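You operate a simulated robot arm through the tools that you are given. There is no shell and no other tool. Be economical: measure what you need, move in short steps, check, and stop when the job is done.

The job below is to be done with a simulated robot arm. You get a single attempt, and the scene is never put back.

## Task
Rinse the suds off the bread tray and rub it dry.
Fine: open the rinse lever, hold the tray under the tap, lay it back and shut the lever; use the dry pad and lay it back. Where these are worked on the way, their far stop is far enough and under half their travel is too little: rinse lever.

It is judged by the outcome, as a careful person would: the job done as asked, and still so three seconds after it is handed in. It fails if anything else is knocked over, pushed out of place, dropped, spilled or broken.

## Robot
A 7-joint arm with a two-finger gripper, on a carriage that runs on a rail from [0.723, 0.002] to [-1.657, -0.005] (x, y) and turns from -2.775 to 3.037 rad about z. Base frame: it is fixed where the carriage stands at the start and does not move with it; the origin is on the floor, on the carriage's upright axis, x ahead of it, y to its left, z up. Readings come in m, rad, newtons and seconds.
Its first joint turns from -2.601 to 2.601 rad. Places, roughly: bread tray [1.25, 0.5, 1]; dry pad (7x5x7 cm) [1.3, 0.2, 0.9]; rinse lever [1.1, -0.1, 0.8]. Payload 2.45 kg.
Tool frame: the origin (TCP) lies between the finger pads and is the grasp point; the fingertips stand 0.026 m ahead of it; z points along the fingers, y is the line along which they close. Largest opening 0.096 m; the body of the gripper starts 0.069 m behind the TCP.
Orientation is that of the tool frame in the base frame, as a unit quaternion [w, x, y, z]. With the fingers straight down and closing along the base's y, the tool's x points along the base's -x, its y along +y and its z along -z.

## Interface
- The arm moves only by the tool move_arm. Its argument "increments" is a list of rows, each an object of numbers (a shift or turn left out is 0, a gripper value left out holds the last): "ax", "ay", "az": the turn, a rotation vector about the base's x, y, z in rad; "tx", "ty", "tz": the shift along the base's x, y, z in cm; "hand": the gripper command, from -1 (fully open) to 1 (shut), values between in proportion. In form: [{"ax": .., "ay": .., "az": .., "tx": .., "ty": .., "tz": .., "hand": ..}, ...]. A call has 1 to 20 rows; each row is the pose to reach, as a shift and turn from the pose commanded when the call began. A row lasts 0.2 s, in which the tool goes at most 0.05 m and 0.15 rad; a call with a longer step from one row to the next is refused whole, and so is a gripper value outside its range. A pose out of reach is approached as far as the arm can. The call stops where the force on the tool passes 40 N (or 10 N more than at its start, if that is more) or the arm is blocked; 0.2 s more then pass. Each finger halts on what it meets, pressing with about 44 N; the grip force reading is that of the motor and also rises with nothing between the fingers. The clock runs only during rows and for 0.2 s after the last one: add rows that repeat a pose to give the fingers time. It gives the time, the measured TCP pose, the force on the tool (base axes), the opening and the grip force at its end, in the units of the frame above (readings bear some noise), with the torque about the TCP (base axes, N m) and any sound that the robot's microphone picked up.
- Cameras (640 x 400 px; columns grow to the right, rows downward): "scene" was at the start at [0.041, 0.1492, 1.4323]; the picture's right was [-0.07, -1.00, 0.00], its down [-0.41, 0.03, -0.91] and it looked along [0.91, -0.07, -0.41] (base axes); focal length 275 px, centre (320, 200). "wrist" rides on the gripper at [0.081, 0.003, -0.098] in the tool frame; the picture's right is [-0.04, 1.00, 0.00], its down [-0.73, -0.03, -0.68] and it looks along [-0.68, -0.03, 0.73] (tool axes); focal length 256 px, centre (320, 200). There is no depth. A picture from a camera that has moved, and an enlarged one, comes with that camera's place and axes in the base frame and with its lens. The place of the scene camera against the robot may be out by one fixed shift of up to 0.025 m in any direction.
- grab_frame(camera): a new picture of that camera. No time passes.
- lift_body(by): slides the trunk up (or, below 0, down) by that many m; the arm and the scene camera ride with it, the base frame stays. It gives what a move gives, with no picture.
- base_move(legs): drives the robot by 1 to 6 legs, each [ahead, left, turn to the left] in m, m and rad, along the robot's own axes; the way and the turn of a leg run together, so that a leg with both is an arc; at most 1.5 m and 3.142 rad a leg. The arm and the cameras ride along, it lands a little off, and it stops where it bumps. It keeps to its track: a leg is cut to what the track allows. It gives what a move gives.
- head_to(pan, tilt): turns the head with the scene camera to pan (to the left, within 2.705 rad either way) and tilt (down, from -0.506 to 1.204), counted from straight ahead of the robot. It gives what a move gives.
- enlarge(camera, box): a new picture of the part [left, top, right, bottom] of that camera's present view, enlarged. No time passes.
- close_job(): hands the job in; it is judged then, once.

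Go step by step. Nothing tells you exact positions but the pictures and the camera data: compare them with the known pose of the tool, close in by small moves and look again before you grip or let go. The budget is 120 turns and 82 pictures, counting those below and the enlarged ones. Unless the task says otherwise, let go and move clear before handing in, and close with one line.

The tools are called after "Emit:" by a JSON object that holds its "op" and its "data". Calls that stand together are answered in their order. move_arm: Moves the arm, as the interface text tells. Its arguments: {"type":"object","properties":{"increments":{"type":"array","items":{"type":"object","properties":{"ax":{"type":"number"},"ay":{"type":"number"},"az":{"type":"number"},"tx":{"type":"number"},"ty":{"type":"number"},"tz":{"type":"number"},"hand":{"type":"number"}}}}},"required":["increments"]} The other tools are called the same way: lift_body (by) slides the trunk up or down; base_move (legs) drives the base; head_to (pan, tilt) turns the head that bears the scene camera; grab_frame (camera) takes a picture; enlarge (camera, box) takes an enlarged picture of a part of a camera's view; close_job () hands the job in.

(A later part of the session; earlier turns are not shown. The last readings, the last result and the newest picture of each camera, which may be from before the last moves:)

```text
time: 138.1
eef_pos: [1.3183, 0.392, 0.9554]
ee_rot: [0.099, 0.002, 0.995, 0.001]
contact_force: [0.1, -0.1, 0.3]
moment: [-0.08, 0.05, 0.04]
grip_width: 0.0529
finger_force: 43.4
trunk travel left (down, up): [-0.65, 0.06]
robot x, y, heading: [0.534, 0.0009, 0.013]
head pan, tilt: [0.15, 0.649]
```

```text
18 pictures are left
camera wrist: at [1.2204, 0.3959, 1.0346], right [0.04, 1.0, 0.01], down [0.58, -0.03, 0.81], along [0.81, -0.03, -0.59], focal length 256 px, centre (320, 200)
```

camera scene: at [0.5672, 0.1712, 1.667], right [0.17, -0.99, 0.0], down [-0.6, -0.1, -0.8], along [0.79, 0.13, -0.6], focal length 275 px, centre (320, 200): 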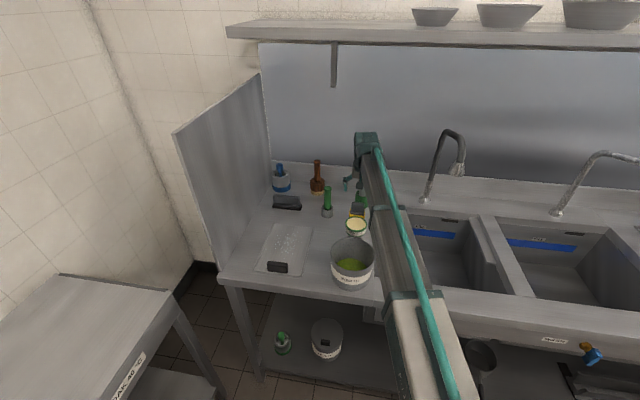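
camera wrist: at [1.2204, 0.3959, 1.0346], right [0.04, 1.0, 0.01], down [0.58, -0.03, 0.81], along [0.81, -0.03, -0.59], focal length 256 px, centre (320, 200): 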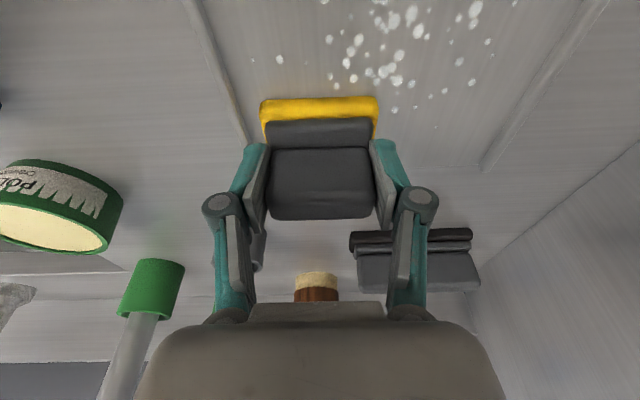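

Contact was lost (0 N) so little was dried. I'll press slightly more and rub again over the wet area.

Emit:
{"op": "move_arm", "data": {"increments": [{"tz": -0.2}, {"tz": -0.2, "ty": 2}, {"tz": -0.2, "ty": 4}, {"tz": -0.2, "ty": 6}, {"tz": -0.2, "ty": 7.5}, {"tz": -0.2, "ty": 7.5, "tx": -2}, {"tz": -0.2, "ty": 6, "tx": -2}, {"tz": -0.2, "ty": 4, "tx": -2}, {"tz": -0.2, "ty": 2, "tx": -2}, {"tz": -0.2, "ty": 0, "tx": -2}, {"tz": -0.2, "ty": 0, "tx": -4}, {"tz": -0.2, "ty": 2, "tx": -4}, {"tz": -0.2, "ty": 4, "tx": -4}, {"tz": -0.2, "ty": 6, "tx": -4}, {"tz": -0.2, "ty": 7.5, "tx": -4}, {"tz": -0.2, "ty": 7.5, "tx": -6}, {"tz": -0.2, "ty": 6, "tx": -6}, {"tz": -0.2, "ty": 4, "tx": -6}, {"tz": -0.2, "ty": 2, "tx": -6}, {"tz": -0.2, "ty": 0, "tx": -6}]}}

Emit:
{"op": "grab_frame", "data": {"camera": "wrist"}}

```text
time: 142.2
eef_pos: [1.2554, 0.3931, 0.9556]
ee_rot: [0.1, 0.002, 0.995, 0.001]
contact_force: [-1.1, 7.1, 22.2]
moment: [0.24, 0.24, -0.06]
grip_width: 0.0531
finger_force: 43.6
trunk travel left (down, up): [-0.65, 0.06]
robot x, y, heading: [0.5364, 0.0039, 0.021]
head pan, tilt: [0.15, 0.649]
```

```text
17 pictures are left
camera wrist: at [1.1563, 0.397, 1.034], right [0.04, 1.0, 0.01], down [0.58, -0.03, 0.81], along [0.81, -0.03, -0.58], focal length 256 px, centre (320, 200)
```

wrist: 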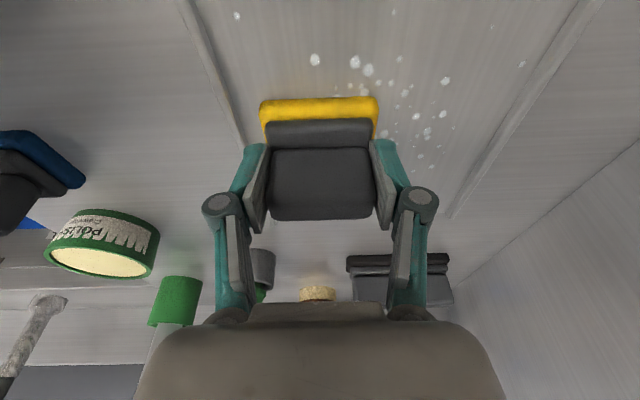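

Drying works now. Continuing toward the handle side and the y edges.

Emit:
{"op": "move_arm", "data": {"increments": [{"ty": 2, "tx": 2}, {"ty": 4, "tx": 2}, {"ty": 6, "tx": 2}, {"ty": 8, "tx": 2}, {"ty": 8, "tx": 0}, {"ty": 6, "tx": 0}, {"ty": 4, "tx": 0}, {"ty": 2, "tx": 0}, {"ty": 0, "tx": -1}, {"ty": -1, "tx": -2.5}, {"ty": 1, "tx": -2.5}, {"ty": 3, "tx": -2.5}, {"ty": 5, "tx": -2.5}, {"ty": 7, "tx": -2.5}, {"ty": 8, "tx": -2.5}, {"ty": 8, "tx": -5}, {"ty": 6, "tx": -5}, {"ty": 4, "tx": -5}, {"ty": 2, "tx": -5}, {"ty": 0, "tx": -5}]}}

Emit:
{"op": "move_arm", "data": {"increments": [{"ty": -1}, {"ty": -1, "tx": 2}, {"ty": 1, "tx": 2}, {"ty": 3, "tx": 2}, {"ty": 5, "tx": 2}, {"ty": 7, "tx": 2}, {"ty": 8.5, "tx": 2}, {"ty": 8.5, "tx": 4}, {"ty": 8.5, "tx": 6}, {"ty": 8.5, "tx": 8}]}}

Emit:
{"op": "move_arm", "data": {"increments": [{"tz": 3}, {"tz": 6}, {"tz": 9}, {"tz": 12, "tx": -2}, {"tz": 14, "tx": -4}, {"tz": 14, "tx": -4}]}}

Emit:
{"op": "grab_frame", "data": {"camera": "wrist"}}

Emit:
{"op": "enlarge", "data": {"camera": "scene", "box": [230, 190, 350, 290]}}

```text
time: 145.6
eef_pos: [1.2253, 0.4729, 0.9557]
ee_rot: [0.105, 0.001, 0.994, 0.002]
contact_force: [-3.7, -2.7, 15.1]
moment: [-0.45, 0.5, 0.05]
grip_width: 0.0529
finger_force: 43.5
trunk travel left (down, up): [-0.65, 0.06]
robot x, y, heading: [0.5364, 0.0029, 0.016]
head pan, tilt: [0.15, 0.649]
stopped in row 16: the force on the tool passed its limit at 43 N (the readings are from after the stop); the commanded pose is now the measured one
```

```text
time: 147.8
eef_pos: [1.3048, 0.5612, 0.9555]
ee_rot: [0.104, 0.001, 0.995, 0.004]
contact_force: [-6.0, 1.3, 17.6]
moment: [-0.35, 0.62, -0.1]
grip_width: 0.0531
finger_force: 43.8
trunk travel left (down, up): [-0.65, 0.06]
robot x, y, heading: [0.5372, -0.0009, 0.014]
head pan, tilt: [0.15, 0.649]
```

```text
time: 149.2
eef_pos: [1.2648, 0.5592, 1.0902]
ee_rot: [0.104, 0.002, 0.995, 0.002]
contact_force: [0.0, 0.0, -1.5]
moment: [0.01, 0.0, -0.01]
grip_width: 0.0527
finger_force: 43.7
trunk travel left (down, up): [-0.65, 0.06]
robot x, y, heading: [0.5376, 0.0014, 0.016]
head pan, tilt: [0.15, 0.649]
```

```text
16 pictures are left
camera wrist: at [1.165, 0.5618, 1.1696], right [0.04, 1.0, 0.01], down [0.58, -0.03, 0.82], along [0.81, -0.03, -0.58], focal length 256 px, centre (320, 200)
```

wrist: 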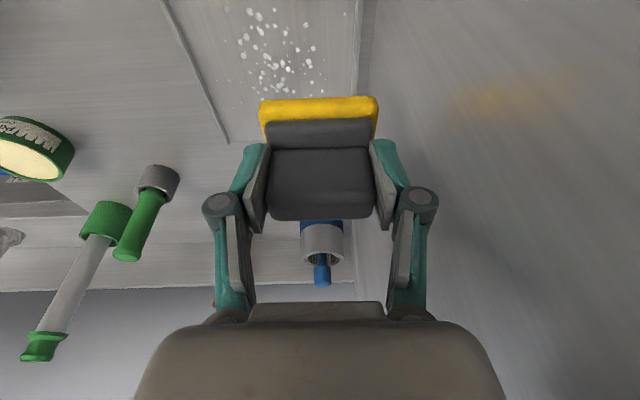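

```text
4.00 times, centred on (290, 240) of scene
camera zoom: at [0.5677, 0.1713, 1.6669], right [0.17, -0.99, 0.0], down [-0.6, -0.1, -0.8], along [0.79, 0.13, -0.6], focal length 1100 px, centre (440, 40)
```

zoom: 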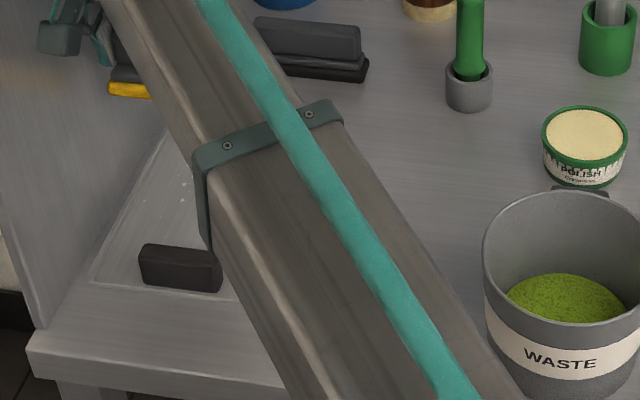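

Chained moves went on after a force stop and dragged the tray about 8 cm to the left (+y) and slightly ahead. I'll finish drying here with lighter pressure, then set the tray back by its handle.

Emit:
{"op": "move_arm", "data": {"increments": [{"ty": -4}, {"ty": -7, "tx": -1}, {"ty": -7, "tx": -1, "tz": -4}, {"ty": -7, "tx": -1, "tz": -8}, {"ty": -7, "tx": -1, "tz": -12}, {"ty": -7, "tx": -1, "tz": -13.2}, {"ty": -7, "tx": -1, "tz": -13.5}, {"ty": -7, "tx": -1, "tz": -13.5}]}}

```text
time: 151.0
eef_pos: [1.2565, 0.4885, 0.9592]
ee_rot: [0.104, 0.002, 0.995, 0.002]
contact_force: [0.1, -0.2, -1.6]
moment: [-0.02, -0.03, -0.05]
grip_width: 0.0531
finger_force: 44.5
trunk travel left (down, up): [-0.65, 0.06]
robot x, y, heading: [0.5363, 0.0013, 0.012]
head pan, tilt: [0.15, 0.649]
```

Emit:
{"op": "move_arm", "data": {"increments": [{"tz": -0.2}, {"tz": -0.4}, {"tz": -0.4}]}}

```text
time: 151.8
eef_pos: [1.2564, 0.4912, 0.9563]
ee_rot: [0.104, 0.001, 0.995, 0.004]
contact_force: [1.4, 1.6, 4.9]
moment: [-0.11, 0.1, -0.01]
grip_width: 0.053
finger_force: 44.1
trunk travel left (down, up): [-0.65, 0.06]
robot x, y, heading: [0.5336, 0.0007, 0.015]
head pan, tilt: [0.15, 0.649]
```

About 6 N contact. Rubbing along x with this light pressure.

Emit:
{"op": "move_arm", "data": {"increments": [{"tx": 2}, {"tx": 4}, {"tx": 6}, {"tx": 8}, {"tx": 8, "ty": 2}, {"tx": 6, "ty": 3.5}, {"tx": 4, "ty": 3.5}, {"tx": 2, "ty": 3.5}, {"tx": 0, "ty": 3.5}, {"tx": -1, "ty": 2}, {"tx": -1, "ty": 0}, {"tx": -1, "ty": -2}, {"tx": 0, "ty": -3.5}, {"tx": 2, "ty": -3.5}, {"tx": 4, "ty": -3.5}, {"tx": 6, "ty": -3.5}, {"tx": 8, "ty": -3.5}, {"tx": 6, "ty": -1}, {"tx": 4, "ty": 0}, {"tx": 2, "ty": 0}]}}

Emit:
{"op": "grab_frame", "data": {"camera": "wrist"}}

```text
time: 156.0
eef_pos: [1.278, 0.4879, 0.9547]
ee_rot: [0.105, 0.001, 0.994, 0.003]
contact_force: [6.1, -0.2, 21.0]
moment: [-0.33, 0.13, 0.07]
grip_width: 0.0531
finger_force: 43.8
trunk travel left (down, up): [-0.65, 0.06]
robot x, y, heading: [0.5344, 0.0008, 0.019]
head pan, tilt: [0.15, 0.649]
```

```text
14 pictures are left
camera wrist: at [1.1775, 0.4908, 1.0333], right [0.04, 1.0, 0.02], down [0.58, -0.04, 0.82], along [0.82, -0.02, -0.58], focal length 256 px, centre (320, 200)
```

wrist: 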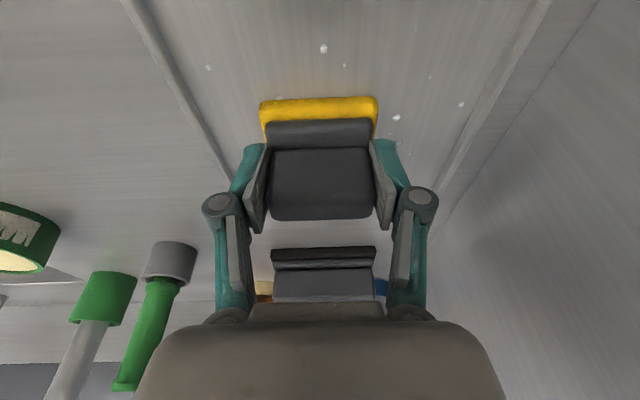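

Nearly dry; a few beads remain. Rubbing the remaining spots.

Emit:
{"op": "move_arm", "data": {"increments": [{"tz": 0.08, "ty": 2}, {"tz": 0.08, "ty": 4, "tx": 0}, {"tz": 0.08, "ty": 6, "tx": 0}, {"tz": 0.08, "ty": 6, "tx": 2}, {"tz": 0.08, "ty": 6, "tx": 4}, {"tz": 0.08, "ty": 6, "tx": 2}, {"tz": 0.08, "ty": 6, "tx": 0}, {"tz": 0.08, "ty": 6, "tx": -2}, {"tz": 0.08, "ty": 5, "tx": -3.5}, {"tz": 0.08, "ty": 3, "tx": -3.5}, {"tz": 0.08, "ty": 1, "tx": -3.5}, {"tz": 0.08, "ty": -1, "tx": -3.5}, {"tz": 0.08, "ty": -2.5, "tx": -3.5}, {"tz": 0.08, "ty": -3, "tx": -2}, {"tz": 0.08, "ty": -3, "tx": 0}, {"tz": 0.08, "ty": -3, "tx": 2}, {"tz": 0.08, "ty": -1, "tx": 1}, {"tz": 0.08, "ty": 0, "tx": -1}]}}

```text
time: 159.8
eef_pos: [1.2668, 0.4908, 0.9553]
ee_rot: [0.103, 0.001, 0.995, 0.003]
contact_force: [0.2, 0.2, -0.9]
moment: [-0.01, -0.02, 0.06]
grip_width: 0.0529
finger_force: 43.7
trunk travel left (down, up): [-0.65, 0.06]
robot x, y, heading: [0.5347, 0.0014, 0.016]
head pan, tilt: [0.15, 0.649]
```

Emit:
{"op": "move_arm", "data": {"increments": [{"tz": -0.13}, {"tz": -0.13, "ty": 2}, {"tz": -0.13, "ty": 4}, {"tz": -0.13, "ty": 6}, {"tz": -0.13, "ty": 6, "tx": 2}, {"tz": -0.13, "ty": 6, "tx": 4}, {"tz": -0.13, "ty": 6, "tx": 2}, {"tz": -0.13, "ty": 6, "tx": 0}, {"tz": -0.13, "ty": 5, "tx": -2}, {"tz": -0.13, "ty": 3, "tx": -3}, {"tz": -0.13, "ty": 1, "tx": -3}, {"tz": -0.13, "ty": -1, "tx": -3}, {"tz": -0.13, "ty": -3, "tx": -3}, {"tz": -0.13, "ty": -3, "tx": -1}, {"tz": -0.13, "ty": -3, "tx": 1}, {"tz": -0.13, "ty": -3, "tx": 3}, {"tz": -0.13, "ty": -1, "tx": 1}, {"tz": -0.13, "ty": 0, "tx": -1}]}}

Emit:
{"op": "move_arm", "data": {"increments": [{"tz": 3}, {"tz": 6}, {"tz": 9, "tx": -1}, {"tz": 12, "tx": -3}, {"tz": 14, "tx": -3}, {"tz": 14, "tx": -3}]}}

Emit:
{"op": "grab_frame", "data": {"camera": "wrist"}}

```text
time: 163.6
eef_pos: [1.255, 0.491, 0.9551]
ee_rot: [0.104, 0.001, 0.995, 0.003]
contact_force: [2.9, -3.0, 7.5]
moment: [-0.24, 0.05, 0.06]
grip_width: 0.0531
finger_force: 43.9
trunk travel left (down, up): [-0.65, 0.06]
robot x, y, heading: [0.5357, 0.0002, 0.015]
head pan, tilt: [0.15, 0.649]
```

```text
time: 165.0
eef_pos: [1.227, 0.4889, 1.0926]
ee_rot: [0.102, 0.002, 0.995, 0.002]
contact_force: [0.0, -0.7, -1.3]
moment: [0.04, 0.03, -0.01]
grip_width: 0.053
finger_force: 43.9
trunk travel left (down, up): [-0.65, 0.06]
robot x, y, heading: [0.5327, 0.0027, 0.013]
head pan, tilt: [0.15, 0.649]
```

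```text
13 pictures are left
camera wrist: at [1.1281, 0.4923, 1.1703], right [0.04, 1.0, 0.01], down [0.58, -0.03, 0.81], along [0.81, -0.03, -0.58], focal length 256 px, centre (320, 200)
```

wrist: 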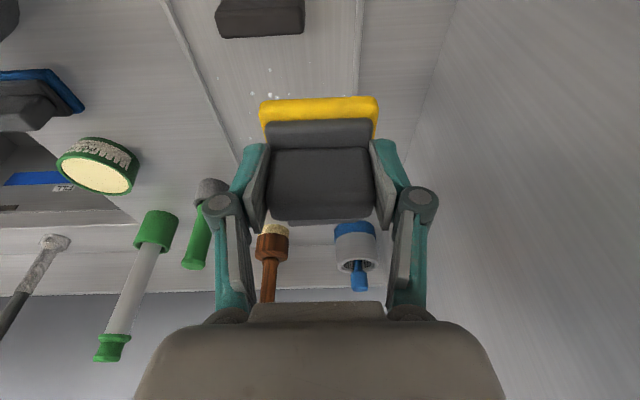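

The tray is near its place again in y but ~7 cm too far ahead; a few beads remain near (1.28, 0.41). I'll rub those with strokes pulling towards me.

Emit:
{"op": "move_arm", "data": {"increments": [{"tx": 4, "ty": -3}, {"tx": 8, "ty": -6}, {"tx": 9.5, "ty": -7.5, "tz": -2}, {"tx": 9.5, "ty": -7.5, "tz": -6}, {"tx": 9.5, "ty": -7.5, "tz": -10}, {"tx": 9.5, "ty": -7.5, "tz": -12.5}, {"tx": 9.5, "ty": -7.5, "tz": -13.5}, {"tx": 9.5, "ty": -7.5, "tz": -13.9}, {"tx": 8, "ty": -7.5, "tz": -13.9}, {"tx": 6.5, "ty": -7.5, "tz": -13.9}, {"tx": 5, "ty": -7.5, "tz": -13.9}, {"tx": 3.5, "ty": -7.5, "tz": -13.9}]}}

Emit:
{"op": "grab_frame", "data": {"camera": "wrist"}}

```text
time: 167.6
eef_pos: [1.2627, 0.4149, 0.9559]
ee_rot: [0.105, 0.001, 0.995, 0.003]
contact_force: [5.8, -0.1, 19.6]
moment: [-0.41, 0.02, 0.06]
grip_width: 0.053
finger_force: 43.7
trunk travel left (down, up): [-0.65, 0.06]
robot x, y, heading: [0.5351, 0.0009, 0.02]
head pan, tilt: [0.15, 0.649]
```

```text
12 pictures are left
camera wrist: at [1.1618, 0.4177, 1.0335], right [0.04, 1.0, 0.01], down [0.58, -0.04, 0.82], along [0.82, -0.03, -0.58], focal length 256 px, centre (320, 200)
```

wrist: 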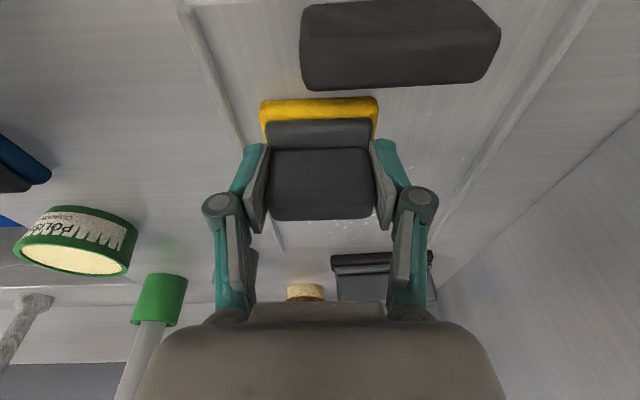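

Beads remain beyond the pad at x≈1.31–1.40. I'll lift, reach ahead, press and pull back along two lines.

Emit:
{"op": "move_arm", "data": {"increments": [{"tz": 1.5}, {"tz": 1.5, "tx": 4, "ty": 0}, {"tz": 1.5, "tx": 8, "ty": 0}, {"tz": 1.5, "tx": 12, "ty": 0}, {"tz": 0.5, "tx": 12.5, "ty": 0}, {"tz": 0, "tx": 12.5, "ty": 0}, {"tz": 0, "tx": 11, "ty": 0}, {"tz": 0, "tx": 9.5, "ty": 0}, {"tz": 0, "tx": 8, "ty": 0}, {"tz": 0, "tx": 6.5, "ty": 0}, {"tz": 0, "tx": 5, "ty": 0}, {"tz": 0, "tx": 4, "ty": 0}, {"tz": 1.5, "tx": 4}]}}

Emit:
{"op": "grab_frame", "data": {"camera": "wrist"}}

```text
time: 170.4
eef_pos: [1.2995, 0.4155, 0.9682]
ee_rot: [0.103, 0.002, 0.995, 0.002]
contact_force: [-0.4, 0.3, -1.5]
moment: [0.0, 0.01, -0.01]
grip_width: 0.0528
finger_force: 43.9
trunk travel left (down, up): [-0.65, 0.06]
robot x, y, heading: [0.5342, 0.0018, 0.012]
head pan, tilt: [0.15, 0.649]
```

```text
11 pictures are left
camera wrist: at [1.2016, 0.4178, 1.0467], right [0.04, 1.0, 0.01], down [0.58, -0.04, 0.81], along [0.81, -0.03, -0.58], focal length 256 px, centre (320, 200)
```

wrist: 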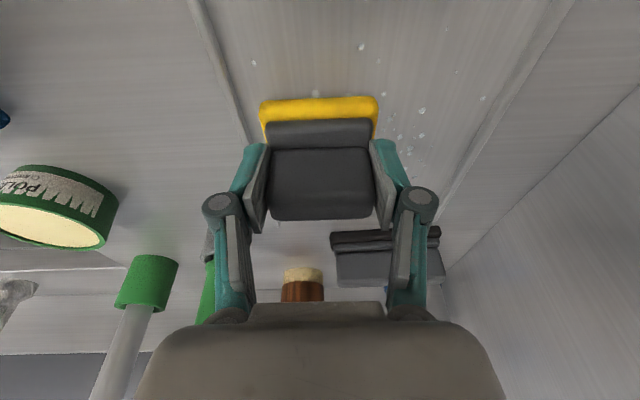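

Good, the tray came back with the pull and few beads remain. Rubbing over them with alternating strokes.

Emit:
{"op": "move_arm", "data": {"increments": [{"tz": -1.5}, {"tz": -1.5, "tx": -2}, {"tz": -1.5, "tx": -3.5}, {"tz": -1.5, "tx": -3.5, "ty": -2.5}, {"tz": -1.5, "tx": -1.5, "ty": -2.5}, {"tz": -1.5, "tx": 0.5, "ty": -2.5}, {"tz": -1.5, "tx": 0.5, "ty": 0}, {"tz": -1.5, "tx": 0.5, "ty": 2}, {"tz": -1.5, "tx": -1.5, "ty": 2}, {"tz": -1.5, "tx": -3.5, "ty": 2}, {"tz": -1.5, "tx": -3.5, "ty": 4}, {"tz": -1.5, "tx": -3.5, "ty": 6}, {"tz": -1.5, "tx": -1.5, "ty": 6}, {"tz": -1.5, "tx": 0.5, "ty": 6}, {"tz": -1.5, "tx": 2.5, "ty": 6}, {"tz": -1.5, "tx": 2.5, "ty": 4}, {"tz": -1.5, "tx": 0.5, "ty": 3}, {"tz": -1.5, "tx": -1.5, "ty": 1}, {"tz": 0.5, "tx": -1.5, "ty": 0}]}}

Emit:
{"op": "move_arm", "data": {"increments": [{"tz": 4}, {"tz": 8}, {"tz": 12}, {"tz": 15}, {"tz": 15, "tx": 3, "ty": -3}, {"tz": 15, "tx": 6, "ty": -6}, {"tz": 15, "tx": 9, "ty": -9}, {"tz": 15, "tx": 12, "ty": -12}, {"tz": 15, "tx": 15, "ty": -15}, {"tz": 15, "tx": 17, "ty": -18}, {"tz": 15, "tx": 17, "ty": -20}, {"tz": 15, "tx": 17, "ty": -20}]}}

Emit:
{"op": "enlarge", "data": {"camera": "scene", "box": [230, 190, 350, 290]}}

```text
time: 174.4
eef_pos: [1.2873, 0.4142, 0.9748]
ee_rot: [0.103, 0.002, 0.995, 0.002]
contact_force: [0.6, -0.8, -0.4]
moment: [-0.02, 0.0, 0.04]
grip_width: 0.0534
finger_force: 43.6
trunk travel left (down, up): [-0.65, 0.06]
robot x, y, heading: [0.5336, 0.0001, 0.018]
head pan, tilt: [0.15, 0.649]
```

```text
time: 177.0
eef_pos: [1.457, 0.215, 1.1246]
ee_rot: [0.104, 0.0, 0.995, 0.002]
contact_force: [-0.2, 0.5, -0.7]
moment: [-0.01, -0.02, 0.0]
grip_width: 0.053
finger_force: 43.8
trunk travel left (down, up): [-0.65, 0.06]
robot x, y, heading: [0.5331, 0.003, 0.016]
head pan, tilt: [0.15, 0.649]
```

```text
4.00 times, centred on (290, 240) of scene
camera zoom: at [0.5675, 0.1712, 1.6669], right [0.17, -0.99, 0.0], down [-0.6, -0.1, -0.8], along [0.79, 0.13, -0.6], focal length 1100 px, centre (440, 40)
```

zoom: 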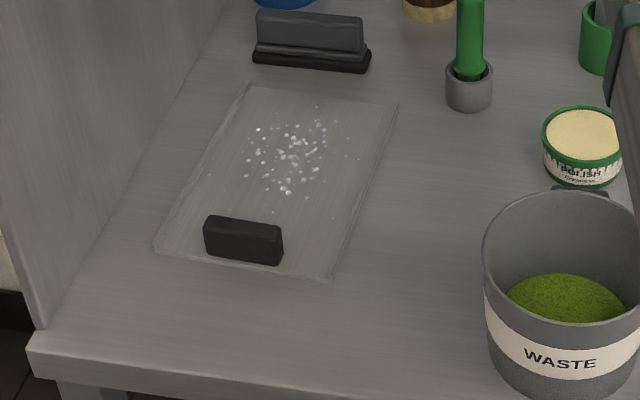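

The beads are actually farther ahead (around x 1.31–1.40, y 0.42–0.50) because the tray sits ~6 cm forward. I'll move the robot slightly ahead and rub there.

Emit:
{"op": "move_arm", "data": {"increments": [{"tx": -3, "ty": 3}, {"tx": -6, "ty": 6}, {"tx": -9, "ty": 9}, {"tx": -11, "ty": 13}, {"tx": -13, "ty": 17}, {"tx": -15, "ty": 21}, {"tx": -16, "ty": 25}, {"tx": -16, "ty": 25}]}}

Emit:
{"op": "base_move", "data": {"legs": [[0.09, 0, 0]]}}

```text
time: 178.8
eef_pos: [1.3, 0.4664, 1.1222]
ee_rot: [0.104, 0.002, 0.995, 0.002]
contact_force: [0.1, 0.7, -1.5]
moment: [0.04, -0.02, 0.0]
grip_width: 0.0529
finger_force: 43.8
trunk travel left (down, up): [-0.65, 0.06]
robot x, y, heading: [0.5383, 0.0001, 0.015]
head pan, tilt: [0.15, 0.649]
```

```text
time: 179.9
eef_pos: [1.3877, 0.4697, 1.122]
ee_rot: [0.103, -0.001, 0.995, 0.003]
contact_force: [-0.5, -0.4, -0.8]
moment: [-0.02, 0.08, 0.0]
grip_width: 0.0527
finger_force: 43.9
trunk travel left (down, up): [-0.65, 0.06]
robot x, y, heading: [0.6269, 0.0008, 0.019]
head pan, tilt: [0.15, 0.649]
```

Emit:
{"op": "move_arm", "data": {"increments": [{"tz": -4}, {"tz": -8}, {"tz": -12}, {"tz": -15}, {"tz": -16.3}, {"tz": -16.7}, {"tz": -16.7}]}}

```text
time: 181.5
eef_pos: [1.3885, 0.4711, 0.956]
ee_rot: [0.104, 0.001, 0.995, 0.003]
contact_force: [-0.6, -0.8, -0.5]
moment: [0.0, 0.0, 0.08]
grip_width: 0.0532
finger_force: 43.8
trunk travel left (down, up): [-0.65, 0.06]
robot x, y, heading: [0.627, 0.0036, 0.019]
head pan, tilt: [0.15, 0.649]
```

Emit:
{"op": "move_arm", "data": {"increments": [{"tz": -0.2}, {"tz": -0.2, "tx": -1.5}, {"tz": -0.2, "tx": -3}, {"tz": -0.2, "tx": -4.5}, {"tz": -0.2, "tx": -6}, {"tz": -0.2, "tx": -7.5}, {"tz": -0.2, "tx": -7.5, "ty": 1.5}, {"tz": -0.2, "tx": -7.5, "ty": 3}, {"tz": -0.2, "tx": -6, "ty": 3}, {"tz": -0.2, "tx": -4, "ty": 3}, {"tz": -0.2, "tx": -2, "ty": 3}, {"tz": -0.2, "tx": -2, "ty": 1}, {"tz": -0.2, "tx": -2, "ty": -1}, {"tz": -0.2, "tx": -2, "ty": -3}, {"tz": -0.2, "tx": -4, "ty": -3}, {"tz": -0.2, "tx": -6, "ty": -3}, {"tz": -0.2, "tx": -8, "ty": -3}, {"tz": -0.2, "tx": -8, "ty": -1}, {"tz": -0.2, "tx": -6, "ty": 0}]}}

Emit:
{"op": "enlarge", "data": {"camera": "scene", "box": [200, 190, 340, 290]}}

```text
time: 184.5
eef_pos: [1.3646, 0.4462, 0.955]
ee_rot: [0.106, 0.0, 0.994, 0.005]
contact_force: [-3.4, -4.1, 16.8]
moment: [-0.51, 0.5, -0.01]
grip_width: 0.0529
finger_force: 44.7
trunk travel left (down, up): [-0.65, 0.06]
robot x, y, heading: [0.6282, 0.0036, 0.026]
head pan, tilt: [0.15, 0.649]
stopped in row 14: the force on the tool passed its limit at 41 N (the readings are from after the stop); the commanded pose is now the measured one
```

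```text
4.00 times, centred on (270, 240) of scene
camera zoom: at [0.6549, 0.1702, 1.6669], right [0.17, -0.99, 0.0], down [-0.59, -0.1, -0.8], along [0.79, 0.14, -0.6], focal length 1100 px, centre (520, 40)
```

zoom: 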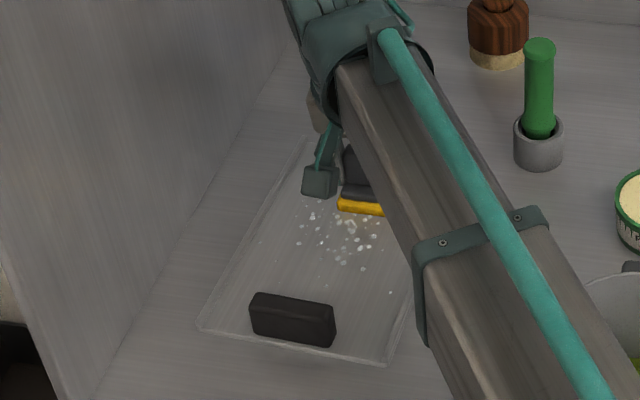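

The beads are just in front of the pad (x≈1.30–1.34). Moving back over them in short strokes with force checks.

Emit:
{"op": "move_arm", "data": {"increments": [{"tx": -1.5, "ty": 1}, {"tx": -3, "ty": 2}, {"tx": -4.5, "ty": 2}, {"tx": -6, "ty": 2}]}}

Emit:
{"op": "move_arm", "data": {"increments": [{"tx": 1.5, "ty": 1}, {"tx": 3, "ty": 2}, {"tx": 3, "ty": 0}, {"tx": 1.5, "ty": 0}, {"tx": 0, "ty": 0}]}}

```text
time: 185.3
eef_pos: [1.3243, 0.4665, 0.9547]
ee_rot: [0.108, 0.0, 0.994, 0.006]
contact_force: [-4.2, -2.6, 14.9]
moment: [-0.5, 0.44, -0.06]
grip_width: 0.0531
finger_force: 43.8
trunk travel left (down, up): [-0.65, 0.06]
robot x, y, heading: [0.6269, -0.0003, 0.024]
head pan, tilt: [0.15, 0.649]
stopped in row 4: the force on the tool passed its limit at 41 N (the readings are from after the stop); the commanded pose is now the measured one
```

```text
time: 186.5
eef_pos: [1.3252, 0.4679, 0.9556]
ee_rot: [0.109, 0.0, 0.994, 0.006]
contact_force: [5.7, -1.0, 18.8]
moment: [-0.46, 0.09, 0.12]
grip_width: 0.0531
finger_force: 43.8
trunk travel left (down, up): [-0.65, 0.06]
robot x, y, heading: [0.6218, 0.0057, 0.019]
head pan, tilt: [0.15, 0.649]
```

The moment shows the pad bearing on its -y edge; the tool has drifted slightly in roll. Correcting by a small rotation and rubbing again.

Emit:
{"op": "move_arm", "data": {"increments": [{"ax": -0.015, "ay": 0.016, "tz": 0.3}, {"ax": -0.015, "ay": 0.016, "tz": 0}, {"ax": -0.015, "ay": 0.016, "tz": 0, "tx": -1.5}, {"ax": -0.015, "ay": 0.016, "tz": 0, "tx": -1.5}]}}

```text
time: 187.5
eef_pos: [1.3118, 0.4671, 0.9554]
ee_rot: [0.1, -0.001, 0.995, -0.001]
contact_force: [7.1, 0.2, 20.7]
moment: [0.59, -0.82, -0.15]
grip_width: 0.0529
finger_force: 44.3
trunk travel left (down, up): [-0.65, 0.06]
robot x, y, heading: [0.6284, 0.0019, 0.014]
head pan, tilt: [0.15, 0.649]
```

Emit:
{"op": "move_arm", "data": {"increments": [{"ax": 0.007, "ay": -0.008, "tx": 1}, {"ax": 0.007, "ay": -0.008, "tx": 2.5}, {"ax": 0.007, "ay": -0.008, "tx": 1}, {"ax": 0.007, "ay": -0.008, "tx": -0.5}, {"ax": 0.007, "ay": -0.008, "tx": -1}]}}

```text
time: 188.7
eef_pos: [1.3014, 0.4669, 0.9545]
ee_rot: [0.106, -0.001, 0.994, 0.002]
contact_force: [9.9, -0.7, 23.7]
moment: [-0.32, -0.06, 0.16]
grip_width: 0.0535
finger_force: 43.7
trunk travel left (down, up): [-0.65, 0.06]
robot x, y, heading: [0.6239, 0.0009, 0.023]
head pan, tilt: [0.15, 0.649]
```

Emit:
{"op": "move_arm", "data": {"increments": [{"ax": -0.003, "tx": 1.5, "ty": 0}, {"ax": -0.003, "tx": 3, "ty": 0}, {"ax": -0.003, "tx": 3.5, "ty": 1.5}, {"ax": -0.003, "tx": 2, "ty": 2.5}, {"ax": -0.003, "tx": 0.5, "ty": 2.5}, {"ax": -0.003, "tx": 0, "ty": 1}, {"ax": -0.003, "tx": 1.5, "ty": 0}, {"ax": -0.003, "tx": 3, "ty": -1}, {"ax": -0.003, "tx": 3.5, "ty": -2.5}, {"ax": -0.003, "tx": 2, "ty": -3}, {"ax": -0.003, "tx": 0.5, "ty": -3}, {"ax": -0.003, "tx": 0, "ty": -1.5}, {"ax": -0.003, "tx": 1.5, "ty": 0}]}}

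Emit:
{"op": "move_arm", "data": {"increments": [{"tz": 2}, {"tz": 5, "tx": 3}, {"tz": 8, "tx": 5}, {"tz": 8, "tx": 8}, {"tz": 8, "tx": 8}]}}

Emit:
{"op": "enlarge", "data": {"camera": "scene", "box": [200, 190, 340, 290]}}

```text
time: 191.5
eef_pos: [1.3151, 0.4688, 0.9554]
ee_rot: [0.103, -0.001, 0.995, 0.0]
contact_force: [-2.8, -0.4, 8.0]
moment: [-0.11, 0.18, -0.01]
grip_width: 0.053
finger_force: 43.8
trunk travel left (down, up): [-0.65, 0.06]
robot x, y, heading: [0.6245, 0.0045, 0.022]
head pan, tilt: [0.15, 0.649]
```

```text
time: 192.7
eef_pos: [1.3931, 0.4699, 1.0331]
ee_rot: [0.105, -0.001, 0.995, 0.0]
contact_force: [-0.1, 0.4, -1.1]
moment: [0.03, 0.03, -0.01]
grip_width: 0.0529
finger_force: 43.4
trunk travel left (down, up): [-0.65, 0.06]
robot x, y, heading: [0.6282, 0.0029, 0.019]
head pan, tilt: [0.15, 0.649]
```

```text
4.00 times, centred on (270, 240) of scene
camera zoom: at [0.6574, 0.1716, 1.667], right [0.17, -0.99, 0.0], down [-0.6, -0.1, -0.8], along [0.78, 0.14, -0.6], focal length 1100 px, centre (520, 40)
```

zoom: 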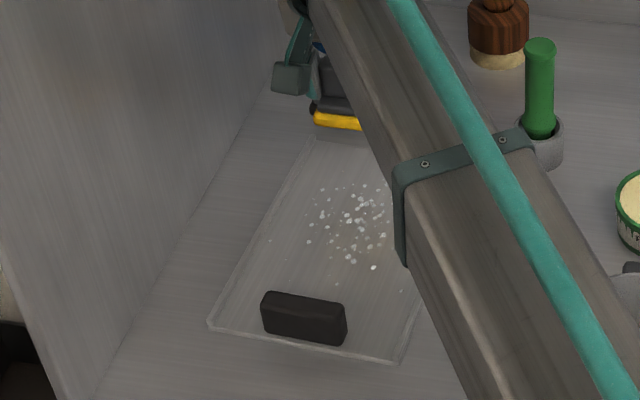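

The beads persist because under firm pressure the tray sticks to the pad and moves along. I'll use very light pressure so the pad slides over the tray.

Emit:
{"op": "move_arm", "data": {"increments": [{"tx": -3}, {"tx": -6, "tz": -3}, {"tx": -6, "tz": -6}, {"tx": -6, "tz": -7.4}, {"tx": -6, "tz": -7.7}, {"tx": -6, "tz": -7.7}]}}

Emit:
{"op": "move_arm", "data": {"increments": [{"tz": -0.1}, {"tz": -0.1}]}}

```text
time: 194.1
eef_pos: [1.3335, 0.4689, 0.9554]
ee_rot: [0.104, -0.002, 0.995, 0.001]
contact_force: [1.7, 0.6, 1.6]
moment: [-0.06, 0.01, -0.01]
grip_width: 0.0529
finger_force: 43.9
trunk travel left (down, up): [-0.65, 0.06]
robot x, y, heading: [0.6254, 0.0023, 0.019]
head pan, tilt: [0.15, 0.649]
```

```text
time: 194.7
eef_pos: [1.3349, 0.4691, 0.9552]
ee_rot: [0.104, -0.001, 0.995, 0.0]
contact_force: [-0.8, -1.6, 3.6]
moment: [-0.04, 0.11, 0.03]
grip_width: 0.0532
finger_force: 44.0
trunk travel left (down, up): [-0.65, 0.06]
robot x, y, heading: [0.6256, 0.0031, 0.016]
head pan, tilt: [0.15, 0.649]
```

Light contact (~5 N with weight). Rubbing with small quick strokes.

Emit:
{"op": "move_arm", "data": {"increments": [{"tx": 2}, {"tx": 4}, {"tx": 2}, {"tx": 0}, {"tx": -2}, {"tx": -4}, {"tx": -4, "ty": 2}, {"tx": -2, "ty": 2}, {"tx": 0, "ty": 2}, {"tx": 2, "ty": 2}, {"tx": 4, "ty": 2}, {"tx": 4, "ty": 0}, {"tx": 4, "ty": -2}, {"tx": 2, "ty": -2}, {"tx": 0, "ty": -2}, {"tx": -2, "ty": -2}, {"tx": -4, "ty": -2}, {"tx": -2, "ty": -1}, {"tx": 0, "ty": 0}]}}

Emit:
{"op": "move_arm", "data": {"increments": [{"tx": 2}, {"tx": 4}, {"tx": 4, "ty": 1.5}, {"tx": 2, "ty": 1.5}, {"tx": 0, "ty": 1.5}, {"tx": -2, "ty": 1.5}, {"tx": -4, "ty": 1.5}, {"tx": -4, "ty": -1}, {"tx": -2, "ty": -2}, {"tx": 0, "ty": -2}, {"tx": 2, "ty": -2}, {"tx": 4, "ty": -2}, {"tx": 4, "ty": -3.5}, {"tx": 2, "ty": -3.5}, {"tx": 0, "ty": -3.5}, {"tx": -2, "ty": -3.5}, {"tx": -4, "ty": -3}, {"tx": -2, "ty": 0}, {"tx": 0}]}}

Emit:
{"op": "enlarge", "data": {"camera": "scene", "box": [200, 190, 340, 290]}}

```text
time: 198.7
eef_pos: [1.3346, 0.4676, 0.9558]
ee_rot: [0.104, -0.001, 0.995, 0.001]
contact_force: [0.1, 0.1, 2.0]
moment: [-0.05, 0.02, 0.02]
grip_width: 0.0527
finger_force: 44.1
trunk travel left (down, up): [-0.65, 0.06]
robot x, y, heading: [0.625, 0.0013, 0.023]
head pan, tilt: [0.15, 0.649]
```

```text
time: 202.7
eef_pos: [1.336, 0.468, 0.9559]
ee_rot: [0.104, -0.002, 0.995, 0.001]
contact_force: [0.0, -0.3, 2.8]
moment: [0.0, 0.06, -0.01]
grip_width: 0.0528
finger_force: 44.0
trunk travel left (down, up): [-0.65, 0.06]
robot x, y, heading: [0.6243, 0.0031, 0.02]
head pan, tilt: [0.15, 0.649]
```

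```text
4.00 times, centred on (270, 240) of scene
camera zoom: at [0.6571, 0.1714, 1.667], right [0.17, -0.99, 0.0], down [-0.6, -0.1, -0.8], along [0.79, 0.14, -0.6], focal length 1100 px, centre (520, 40)
```

zoom: 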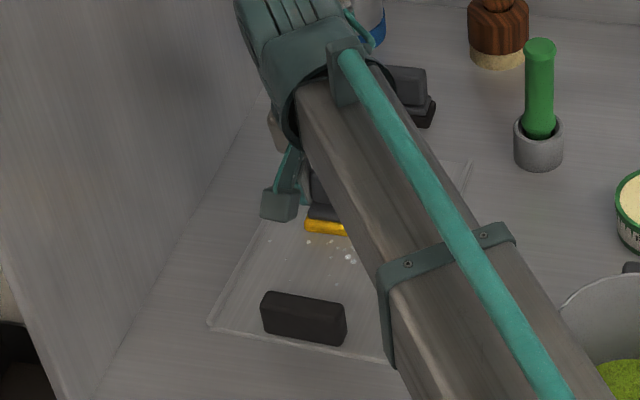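

The tray held still this time. Continuing light rubbing, extending toward the handle.

Emit:
{"op": "move_arm", "data": {"increments": [{"tx": -2}, {"tx": -4}, {"tx": -6}, {"tx": -7.3}, {"tx": -7.3, "ty": -1.5}, {"tx": -5, "ty": -1.5}, {"tx": -3, "ty": -1.5}, {"tx": -1, "ty": -1.5}, {"tx": -1, "ty": -3}, {"tx": -3, "ty": -3}, {"tx": -5, "ty": -3}, {"tx": -7.3, "ty": -3}, {"tx": -7.3, "ty": -5}, {"tx": -5, "ty": -5}, {"tx": -3, "ty": -5}, {"tx": -1, "ty": -5}, {"tx": 1, "ty": -5}, {"tx": 3, "ty": -4}, {"tx": 1.5, "ty": -2}, {"tx": 0, "ty": 0}]}}

Emit:
{"op": "move_arm", "data": {"increments": [{"ty": 2}, {"ty": 3}, {"tx": -2, "ty": 3}, {"tx": -4, "ty": 3}, {"tx": -6, "ty": 3}, {"tx": -7.3, "ty": 2}, {"tx": -5, "ty": 1}, {"tx": -3, "ty": 0}, {"tx": -1, "ty": -1}, {"tx": 1, "ty": -2}, {"tx": 3, "ty": -2}, {"tx": 4.5, "ty": 0}, {"tx": 4.5, "ty": 2}, {"tx": 3, "ty": 3}, {"tx": 1, "ty": 3}, {"tx": 0, "ty": 1}, {"tx": 1, "ty": -1}, {"tx": 3, "ty": -3}, {"tx": 1, "ty": -1.5}, {"tx": 0}]}}

Emit:
{"op": "move_arm", "data": {"increments": [{"tz": 3}, {"tz": 7}, {"tz": 11}, {"tz": 15}, {"tz": 17, "tx": 2, "ty": -4}, {"tz": 17, "tx": 4, "ty": -8}, {"tz": 17, "tx": 6, "ty": -12}, {"tz": 17, "tx": 8, "ty": -16}, {"tz": 17, "tx": 10, "ty": -20}, {"tz": 17, "tx": 11, "ty": -24}, {"tz": 17, "tx": 12, "ty": -28}, {"tz": 17, "tx": 12, "ty": -28}]}}

Emit:
{"op": "enlarge", "data": {"camera": "scene", "box": [200, 190, 340, 290]}}

```text
time: 206.9
eef_pos: [1.337, 0.4681, 0.9551]
ee_rot: [0.106, -0.002, 0.994, 0.001]
contact_force: [6.8, -6.0, 27.9]
moment: [-0.47, 0.17, 0.18]
grip_width: 0.0532
finger_force: 43.6
trunk travel left (down, up): [-0.65, 0.06]
robot x, y, heading: [0.6284, -0.0015, 0.017]
head pan, tilt: [0.15, 0.649]
```

```text
time: 211.1
eef_pos: [1.3348, 0.4675, 0.9554]
ee_rot: [0.104, -0.001, 0.995, 0.0]
contact_force: [-0.2, -0.8, -1.5]
moment: [0.02, -0.03, 0.0]
grip_width: 0.0532
finger_force: 43.9
trunk travel left (down, up): [-0.65, 0.06]
robot x, y, heading: [0.6226, 0.0019, 0.022]
head pan, tilt: [0.15, 0.649]
```

```text
time: 213.7
eef_pos: [1.4538, 0.1912, 1.1251]
ee_rot: [0.103, -0.002, 0.995, 0.0]
contact_force: [0.3, -0.6, -1.6]
moment: [0.04, 0.01, 0.0]
grip_width: 0.0531
finger_force: 43.9
trunk travel left (down, up): [-0.65, 0.06]
robot x, y, heading: [0.6252, 0.0024, 0.024]
head pan, tilt: [0.15, 0.649]
```

```text
4.00 times, centred on (270, 240) of scene
camera zoom: at [0.6575, 0.1715, 1.667], right [0.17, -0.99, 0.0], down [-0.6, -0.1, -0.8], along [0.78, 0.14, -0.6], focal length 1100 px, centre (520, 40)
```

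zoom: 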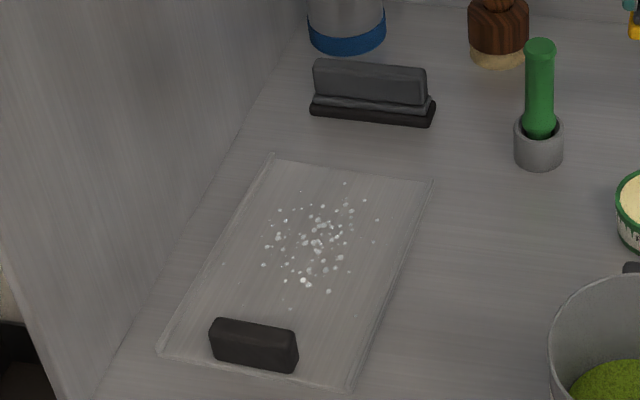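

Looking back at the earlier wrist views, there is a second pad with a blue sole hidden behind the waste pot near (1.3, 0.2) – that fits the given dry-pad place, whereas the yellow one next to the polish tub is not drying anything. I'll put the yellow pad back exactly where it was.

Emit:
{"op": "move_arm", "data": {"increments": [{"tx": 1.2, "ty": -0.5, "ax": 0.004}, {"tx": 2.4, "ty": -1.0, "ax": 0.004, "tz": -3}, {"tx": 2.4, "ty": -1.0, "ax": 0.004, "tz": -7}, {"tx": 2.4, "ty": -1.0, "ax": 0.004, "tz": -11}, {"tx": 2.4, "ty": -1.0, "ax": 0.004, "tz": -14}, {"tx": 2.4, "ty": -1.0, "ax": 0.004, "tz": -16}, {"tx": 2.4, "ty": -1.0, "ax": 0.004, "tz": -16.9}, {"tx": 2.4, "ty": -1.0, "ax": 0.004, "tz": -16.9}]}}

```text
time: 215.5
eef_pos: [1.4806, 0.1783, 0.9588]
ee_rot: [0.104, -0.001, 0.995, 0.002]
contact_force: [-0.8, 0.4, -0.4]
moment: [0.02, 0.02, 0.0]
grip_width: 0.053
finger_force: 44.1
trunk travel left (down, up): [-0.65, 0.06]
robot x, y, heading: [0.6253, 0.0016, 0.023]
head pan, tilt: [0.15, 0.649]
```

Emit:
{"op": "move_arm", "data": {"increments": [{"tx": -0.2, "ty": 0.2, "tz": -0.4}, {"tx": -0.2, "ty": 0.2, "tz": -0.8}, {"tx": -0.2, "ty": 0.2, "tz": -0.8}]}}

```text
time: 216.3
eef_pos: [1.4787, 0.1793, 0.9505]
ee_rot: [0.105, -0.001, 0.994, 0.004]
contact_force: [0.2, 1.1, 3.3]
moment: [-0.12, 0.06, 0.0]
grip_width: 0.0531
finger_force: 43.9
trunk travel left (down, up): [-0.65, 0.06]
robot x, y, heading: [0.623, -0.0023, 0.023]
head pan, tilt: [0.15, 0.649]
```

Pad is on the counter at its place. Releasing, rising, and backing the robot so the gripper comes above the blue-soled pad near (1.28, 0.17).

Emit:
{"op": "move_arm", "data": {"increments": [{"hand": -0.6}, {"hand": -0.6}, {"hand": -0.6}, {"tz": 2}, {"tz": 5}, {"tz": 9}, {"tz": 13}, {"tz": 17}, {"tz": 17}]}}

Emit:
{"op": "base_move", "data": {"legs": [[-0.2, 0, 0]]}}

Emit:
{"op": "grab_frame", "data": {"camera": "wrist"}}

```text
time: 218.3
eef_pos: [1.4767, 0.1812, 1.1161]
ee_rot: [0.103, -0.001, 0.995, 0.002]
contact_force: [-0.6, -0.6, -0.3]
moment: [0.02, 0.01, 0.02]
grip_width: 0.0768
finger_force: 0.0
trunk travel left (down, up): [-0.65, 0.06]
robot x, y, heading: [0.6275, 0.0039, 0.024]
head pan, tilt: [0.15, 0.649]
```

```text
time: 219.9
eef_pos: [1.2832, 0.1835, 1.1176]
ee_rot: [0.104, -0.002, 0.995, 0.003]
contact_force: [-0.2, -1.0, 0.5]
moment: [0.02, -0.03, -0.04]
grip_width: 0.077
finger_force: 0.0
trunk travel left (down, up): [-0.65, 0.06]
robot x, y, heading: [0.4365, -0.0011, 0.022]
head pan, tilt: [0.15, 0.649]
```

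```text
5 pictures are left
camera wrist: at [1.1835, 0.1849, 1.1955], right [0.03, 1.0, 0.01], down [0.58, -0.03, 0.82], along [0.82, -0.02, -0.58], focal length 256 px, centre (320, 200)
```

wrist: 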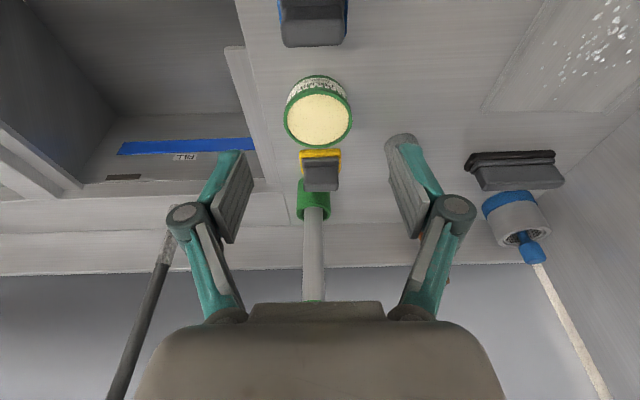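

The blue-soled pad's handle is at about (1.274, 0.179), right behind the waste pot. I'll lean the hand the other way so the camera clears the pot, and descend partly.

Emit:
{"op": "move_arm", "data": {"increments": [{"ay": 0.12, "tx": -0.4, "ty": -0.3, "hand": -1}, {"ay": 0.24, "tx": -0.9, "ty": -0.5}, {"ay": 0.35, "tx": -0.9, "ty": -0.5}, {"ay": 0.35, "tx": -0.9, "ty": -0.5, "tz": -3}, {"ay": 0.35, "tx": -0.9, "ty": -0.5, "tz": -6}, {"ay": 0.35, "tx": -0.9, "ty": -0.5, "tz": -9}, {"ay": 0.35, "tx": -0.9, "ty": -0.5, "tz": -11.3}, {"ay": 0.35, "tx": -0.9, "ty": -0.5, "tz": -11.3}]}}

Emit:
{"op": "grab_frame", "data": {"camera": "wrist"}}

```text
time: 221.7
eef_pos: [1.2748, 0.1765, 1.0057]
ee_rot: [-0.072, -0.002, 0.997, 0.003]
contact_force: [-0.1, 0.0, -0.5]
moment: [0.04, 0.02, 0.0]
grip_width: 0.0958
finger_force: 0.0
trunk travel left (down, up): [-0.65, 0.06]
robot x, y, heading: [0.4346, 0.0005, 0.022]
head pan, tilt: [0.15, 0.649]
```

```text
4 pictures are left
camera wrist: at [1.2085, 0.1793, 1.1125], right [0.04, 1.0, 0.0], down [0.82, -0.03, 0.57], along [0.57, -0.02, -0.82], focal length 256 px, centre (320, 200)
```

wrist: 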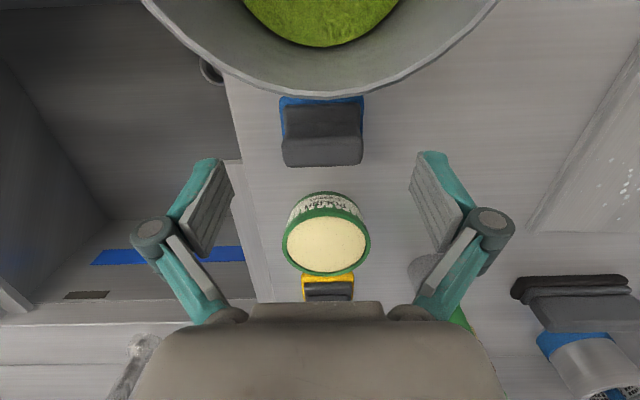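

Well aligned. Descending and gripping the blue pad.

Emit:
{"op": "move_arm", "data": {"increments": [{"tx": 0.2, "ty": 0.15, "tz": -2}, {"tx": 0.2, "ty": 0.15, "tz": -4}, {"tx": 0.2, "ty": 0.15, "tz": -5.2}, {"tx": 0.2, "ty": 0.15, "tz": -5.6}, {"tx": 0.2, "ty": 0.15, "tz": -5.6}]}}

Emit:
{"op": "move_arm", "data": {"increments": [{"hand": 1}, {"hand": 1}, {"hand": 1}, {"hand": 1}]}}

```text
time: 222.9
eef_pos: [1.2772, 0.1785, 0.9495]
ee_rot: [-0.072, -0.002, 0.997, 0.002]
contact_force: [0.5, 0.2, -0.1]
moment: [0.01, 0.0, 0.0]
grip_width: 0.096
finger_force: 0.1
trunk travel left (down, up): [-0.65, 0.06]
robot x, y, heading: [0.4384, 0.0012, 0.026]
head pan, tilt: [0.15, 0.649]
```

```text
time: 223.9
eef_pos: [1.2774, 0.1781, 0.951]
ee_rot: [-0.072, -0.002, 0.997, 0.003]
contact_force: [0.2, 0.2, 0.8]
moment: [-0.06, -0.01, 0.0]
grip_width: 0.053
finger_force: 44.1
trunk travel left (down, up): [-0.65, 0.06]
robot x, y, heading: [0.4305, 0.0002, 0.023]
head pan, tilt: [0.15, 0.649]
```

Gripped. Lifting, driving slightly ahead, and carrying it over the tray.

Emit:
{"op": "move_arm", "data": {"increments": [{"tz": 0.5}, {"tz": 1.2}, {"tz": 2}, {"tz": 5}, {"tz": 9}, {"tz": 13}, {"tz": 17}, {"tz": 17}]}}

Emit:
{"op": "base_move", "data": {"legs": [[0.13, 0, 0]]}}

Emit:
{"op": "move_arm", "data": {"increments": [{"ty": 4}, {"ty": 8, "tx": -1}, {"ty": 12, "tx": -3}, {"ty": 16, "tx": -5}, {"ty": 20, "tx": -7}, {"ty": 24, "tx": -9}, {"ty": 28, "tx": -10}, {"ty": 31, "tx": -11}, {"ty": 31, "tx": -11}]}}

```text
time: 225.7
eef_pos: [1.2753, 0.1788, 1.1206]
ee_rot: [-0.072, -0.001, 0.997, 0.003]
contact_force: [-0.5, -0.5, -1.6]
moment: [0.04, 0.03, 0.01]
grip_width: 0.053
finger_force: 44.4
trunk travel left (down, up): [-0.65, 0.06]
robot x, y, heading: [0.4361, 0.0034, 0.023]
head pan, tilt: [0.15, 0.649]
```

```text
time: 227.0
eef_pos: [1.4068, 0.1793, 1.1182]
ee_rot: [-0.072, -0.003, 0.997, 0.002]
contact_force: [0.6, 0.0, -1.3]
moment: [0.0, 0.03, 0.01]
grip_width: 0.053
finger_force: 44.2
trunk travel left (down, up): [-0.65, 0.06]
robot x, y, heading: [0.5654, 0.0008, 0.026]
head pan, tilt: [0.15, 0.649]
```

```text
time: 229.0
eef_pos: [1.2966, 0.4865, 1.12]
ee_rot: [-0.072, -0.003, 0.997, 0.003]
contact_force: [-0.1, 0.0, 0.2]
moment: [0.0, 0.03, -0.01]
grip_width: 0.0531
finger_force: 43.4
trunk travel left (down, up): [-0.65, 0.06]
robot x, y, heading: [0.563, 0.002, 0.022]
head pan, tilt: [0.15, 0.649]
```

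Emit:
{"op": "move_arm", "data": {"increments": [{"tz": -4}, {"tz": -8}, {"tz": -12}, {"tz": -15}, {"tz": -16}, {"tz": -16}]}}

Emit:
{"op": "move_arm", "data": {"increments": [{"tz": -0.2}, {"tz": -0.2}]}}

```text
time: 230.4
eef_pos: [1.2964, 0.4907, 0.9593]
ee_rot: [-0.071, -0.003, 0.997, 0.003]
contact_force: [-0.2, 0.3, -0.9]
moment: [0.0, 0.0, -0.03]
grip_width: 0.0529
finger_force: 43.8
trunk travel left (down, up): [-0.65, 0.06]
robot x, y, heading: [0.5654, -0.0009, 0.023]
head pan, tilt: [0.15, 0.649]
```

```text
time: 231.0
eef_pos: [1.2965, 0.4918, 0.9569]
ee_rot: [-0.072, -0.003, 0.997, 0.003]
contact_force: [-1.0, 0.0, -0.7]
moment: [0.02, 0.0, 0.0]
grip_width: 0.0528
finger_force: 44.0
trunk travel left (down, up): [-0.65, 0.06]
robot x, y, heading: [0.5623, 0.0029, 0.02]
head pan, tilt: [0.15, 0.649]
```

Emit:
{"op": "move_arm", "data": {"increments": [{"tz": -0.15}, {"tz": -0.15}]}}

```text
time: 231.6
eef_pos: [1.2954, 0.4908, 0.9568]
ee_rot: [-0.072, -0.002, 0.997, 0.003]
contact_force: [1.0, -0.8, -0.2]
moment: [-0.01, -0.02, -0.01]
grip_width: 0.0528
finger_force: 43.7
trunk travel left (down, up): [-0.65, 0.06]
robot x, y, heading: [0.5636, -0.0002, 0.023]
head pan, tilt: [0.15, 0.649]
```

Emit:
{"op": "move_arm", "data": {"increments": [{"tz": -0.12}, {"tz": -0.12}]}}

```text
time: 232.2
eef_pos: [1.2958, 0.4908, 0.9548]
ee_rot: [-0.07, -0.002, 0.998, 0.004]
contact_force: [1.7, 4.0, 9.0]
moment: [-0.1, -0.05, 0.03]
grip_width: 0.0529
finger_force: 43.9
trunk travel left (down, up): [-0.65, 0.06]
robot x, y, heading: [0.5615, -0.0002, 0.025]
head pan, tilt: [0.15, 0.649]
```

Contact at ~10 N. Rubbing with moderate strokes.

Emit:
{"op": "move_arm", "data": {"increments": [{"tx": 2, "tz": 0.03}, {"tx": 4, "tz": 0.03}, {"tx": 2, "tz": 0.03}, {"tx": 0, "tz": 0.03}, {"tx": -2, "tz": 0.03}, {"tx": -4, "tz": 0.03}, {"tx": -4, "ty": 1.5, "tz": 0.03}, {"tx": -2, "ty": 2, "tz": 0.03}, {"tx": 0, "ty": 2, "tz": 0.03}, {"tx": 2, "ty": 2, "tz": 0.03}, {"tx": 4, "ty": 2, "tz": 0.03}, {"tx": 4, "ty": 0, "tz": 0.03}, {"tx": 4, "ty": -2, "tz": 0.03}, {"tx": 2, "ty": -2, "tz": 0.03}, {"tx": 0, "ty": -2, "tz": 0.03}, {"tx": -2, "ty": -2, "tz": 0.03}, {"tx": -4, "ty": -2, "tz": 0.03}, {"tx": -2, "ty": -1, "tz": 0.03}, {"tx": 0, "tz": 0.03}]}}

Emit:
{"op": "enlarge", "data": {"camera": "scene", "box": [210, 190, 350, 290]}}

```text
time: 236.2
eef_pos: [1.2973, 0.488, 0.9561]
ee_rot: [-0.072, -0.002, 0.997, 0.002]
contact_force: [0.4, -0.6, -1.6]
moment: [0.0, -0.01, -0.01]
grip_width: 0.053
finger_force: 43.2
trunk travel left (down, up): [-0.65, 0.06]
robot x, y, heading: [0.564, 0.0041, 0.022]
head pan, tilt: [0.15, 0.649]
```

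```text
4.00 times, centred on (280, 240) of scene
camera zoom: at [0.5945, 0.1718, 1.6669], right [0.17, -0.98, 0.0], down [-0.6, -0.11, -0.8], along [0.78, 0.14, -0.6], focal length 1100 px, centre (480, 40)
```

zoom: 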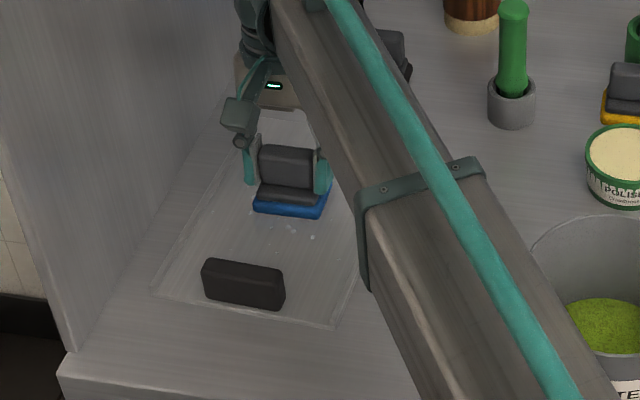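

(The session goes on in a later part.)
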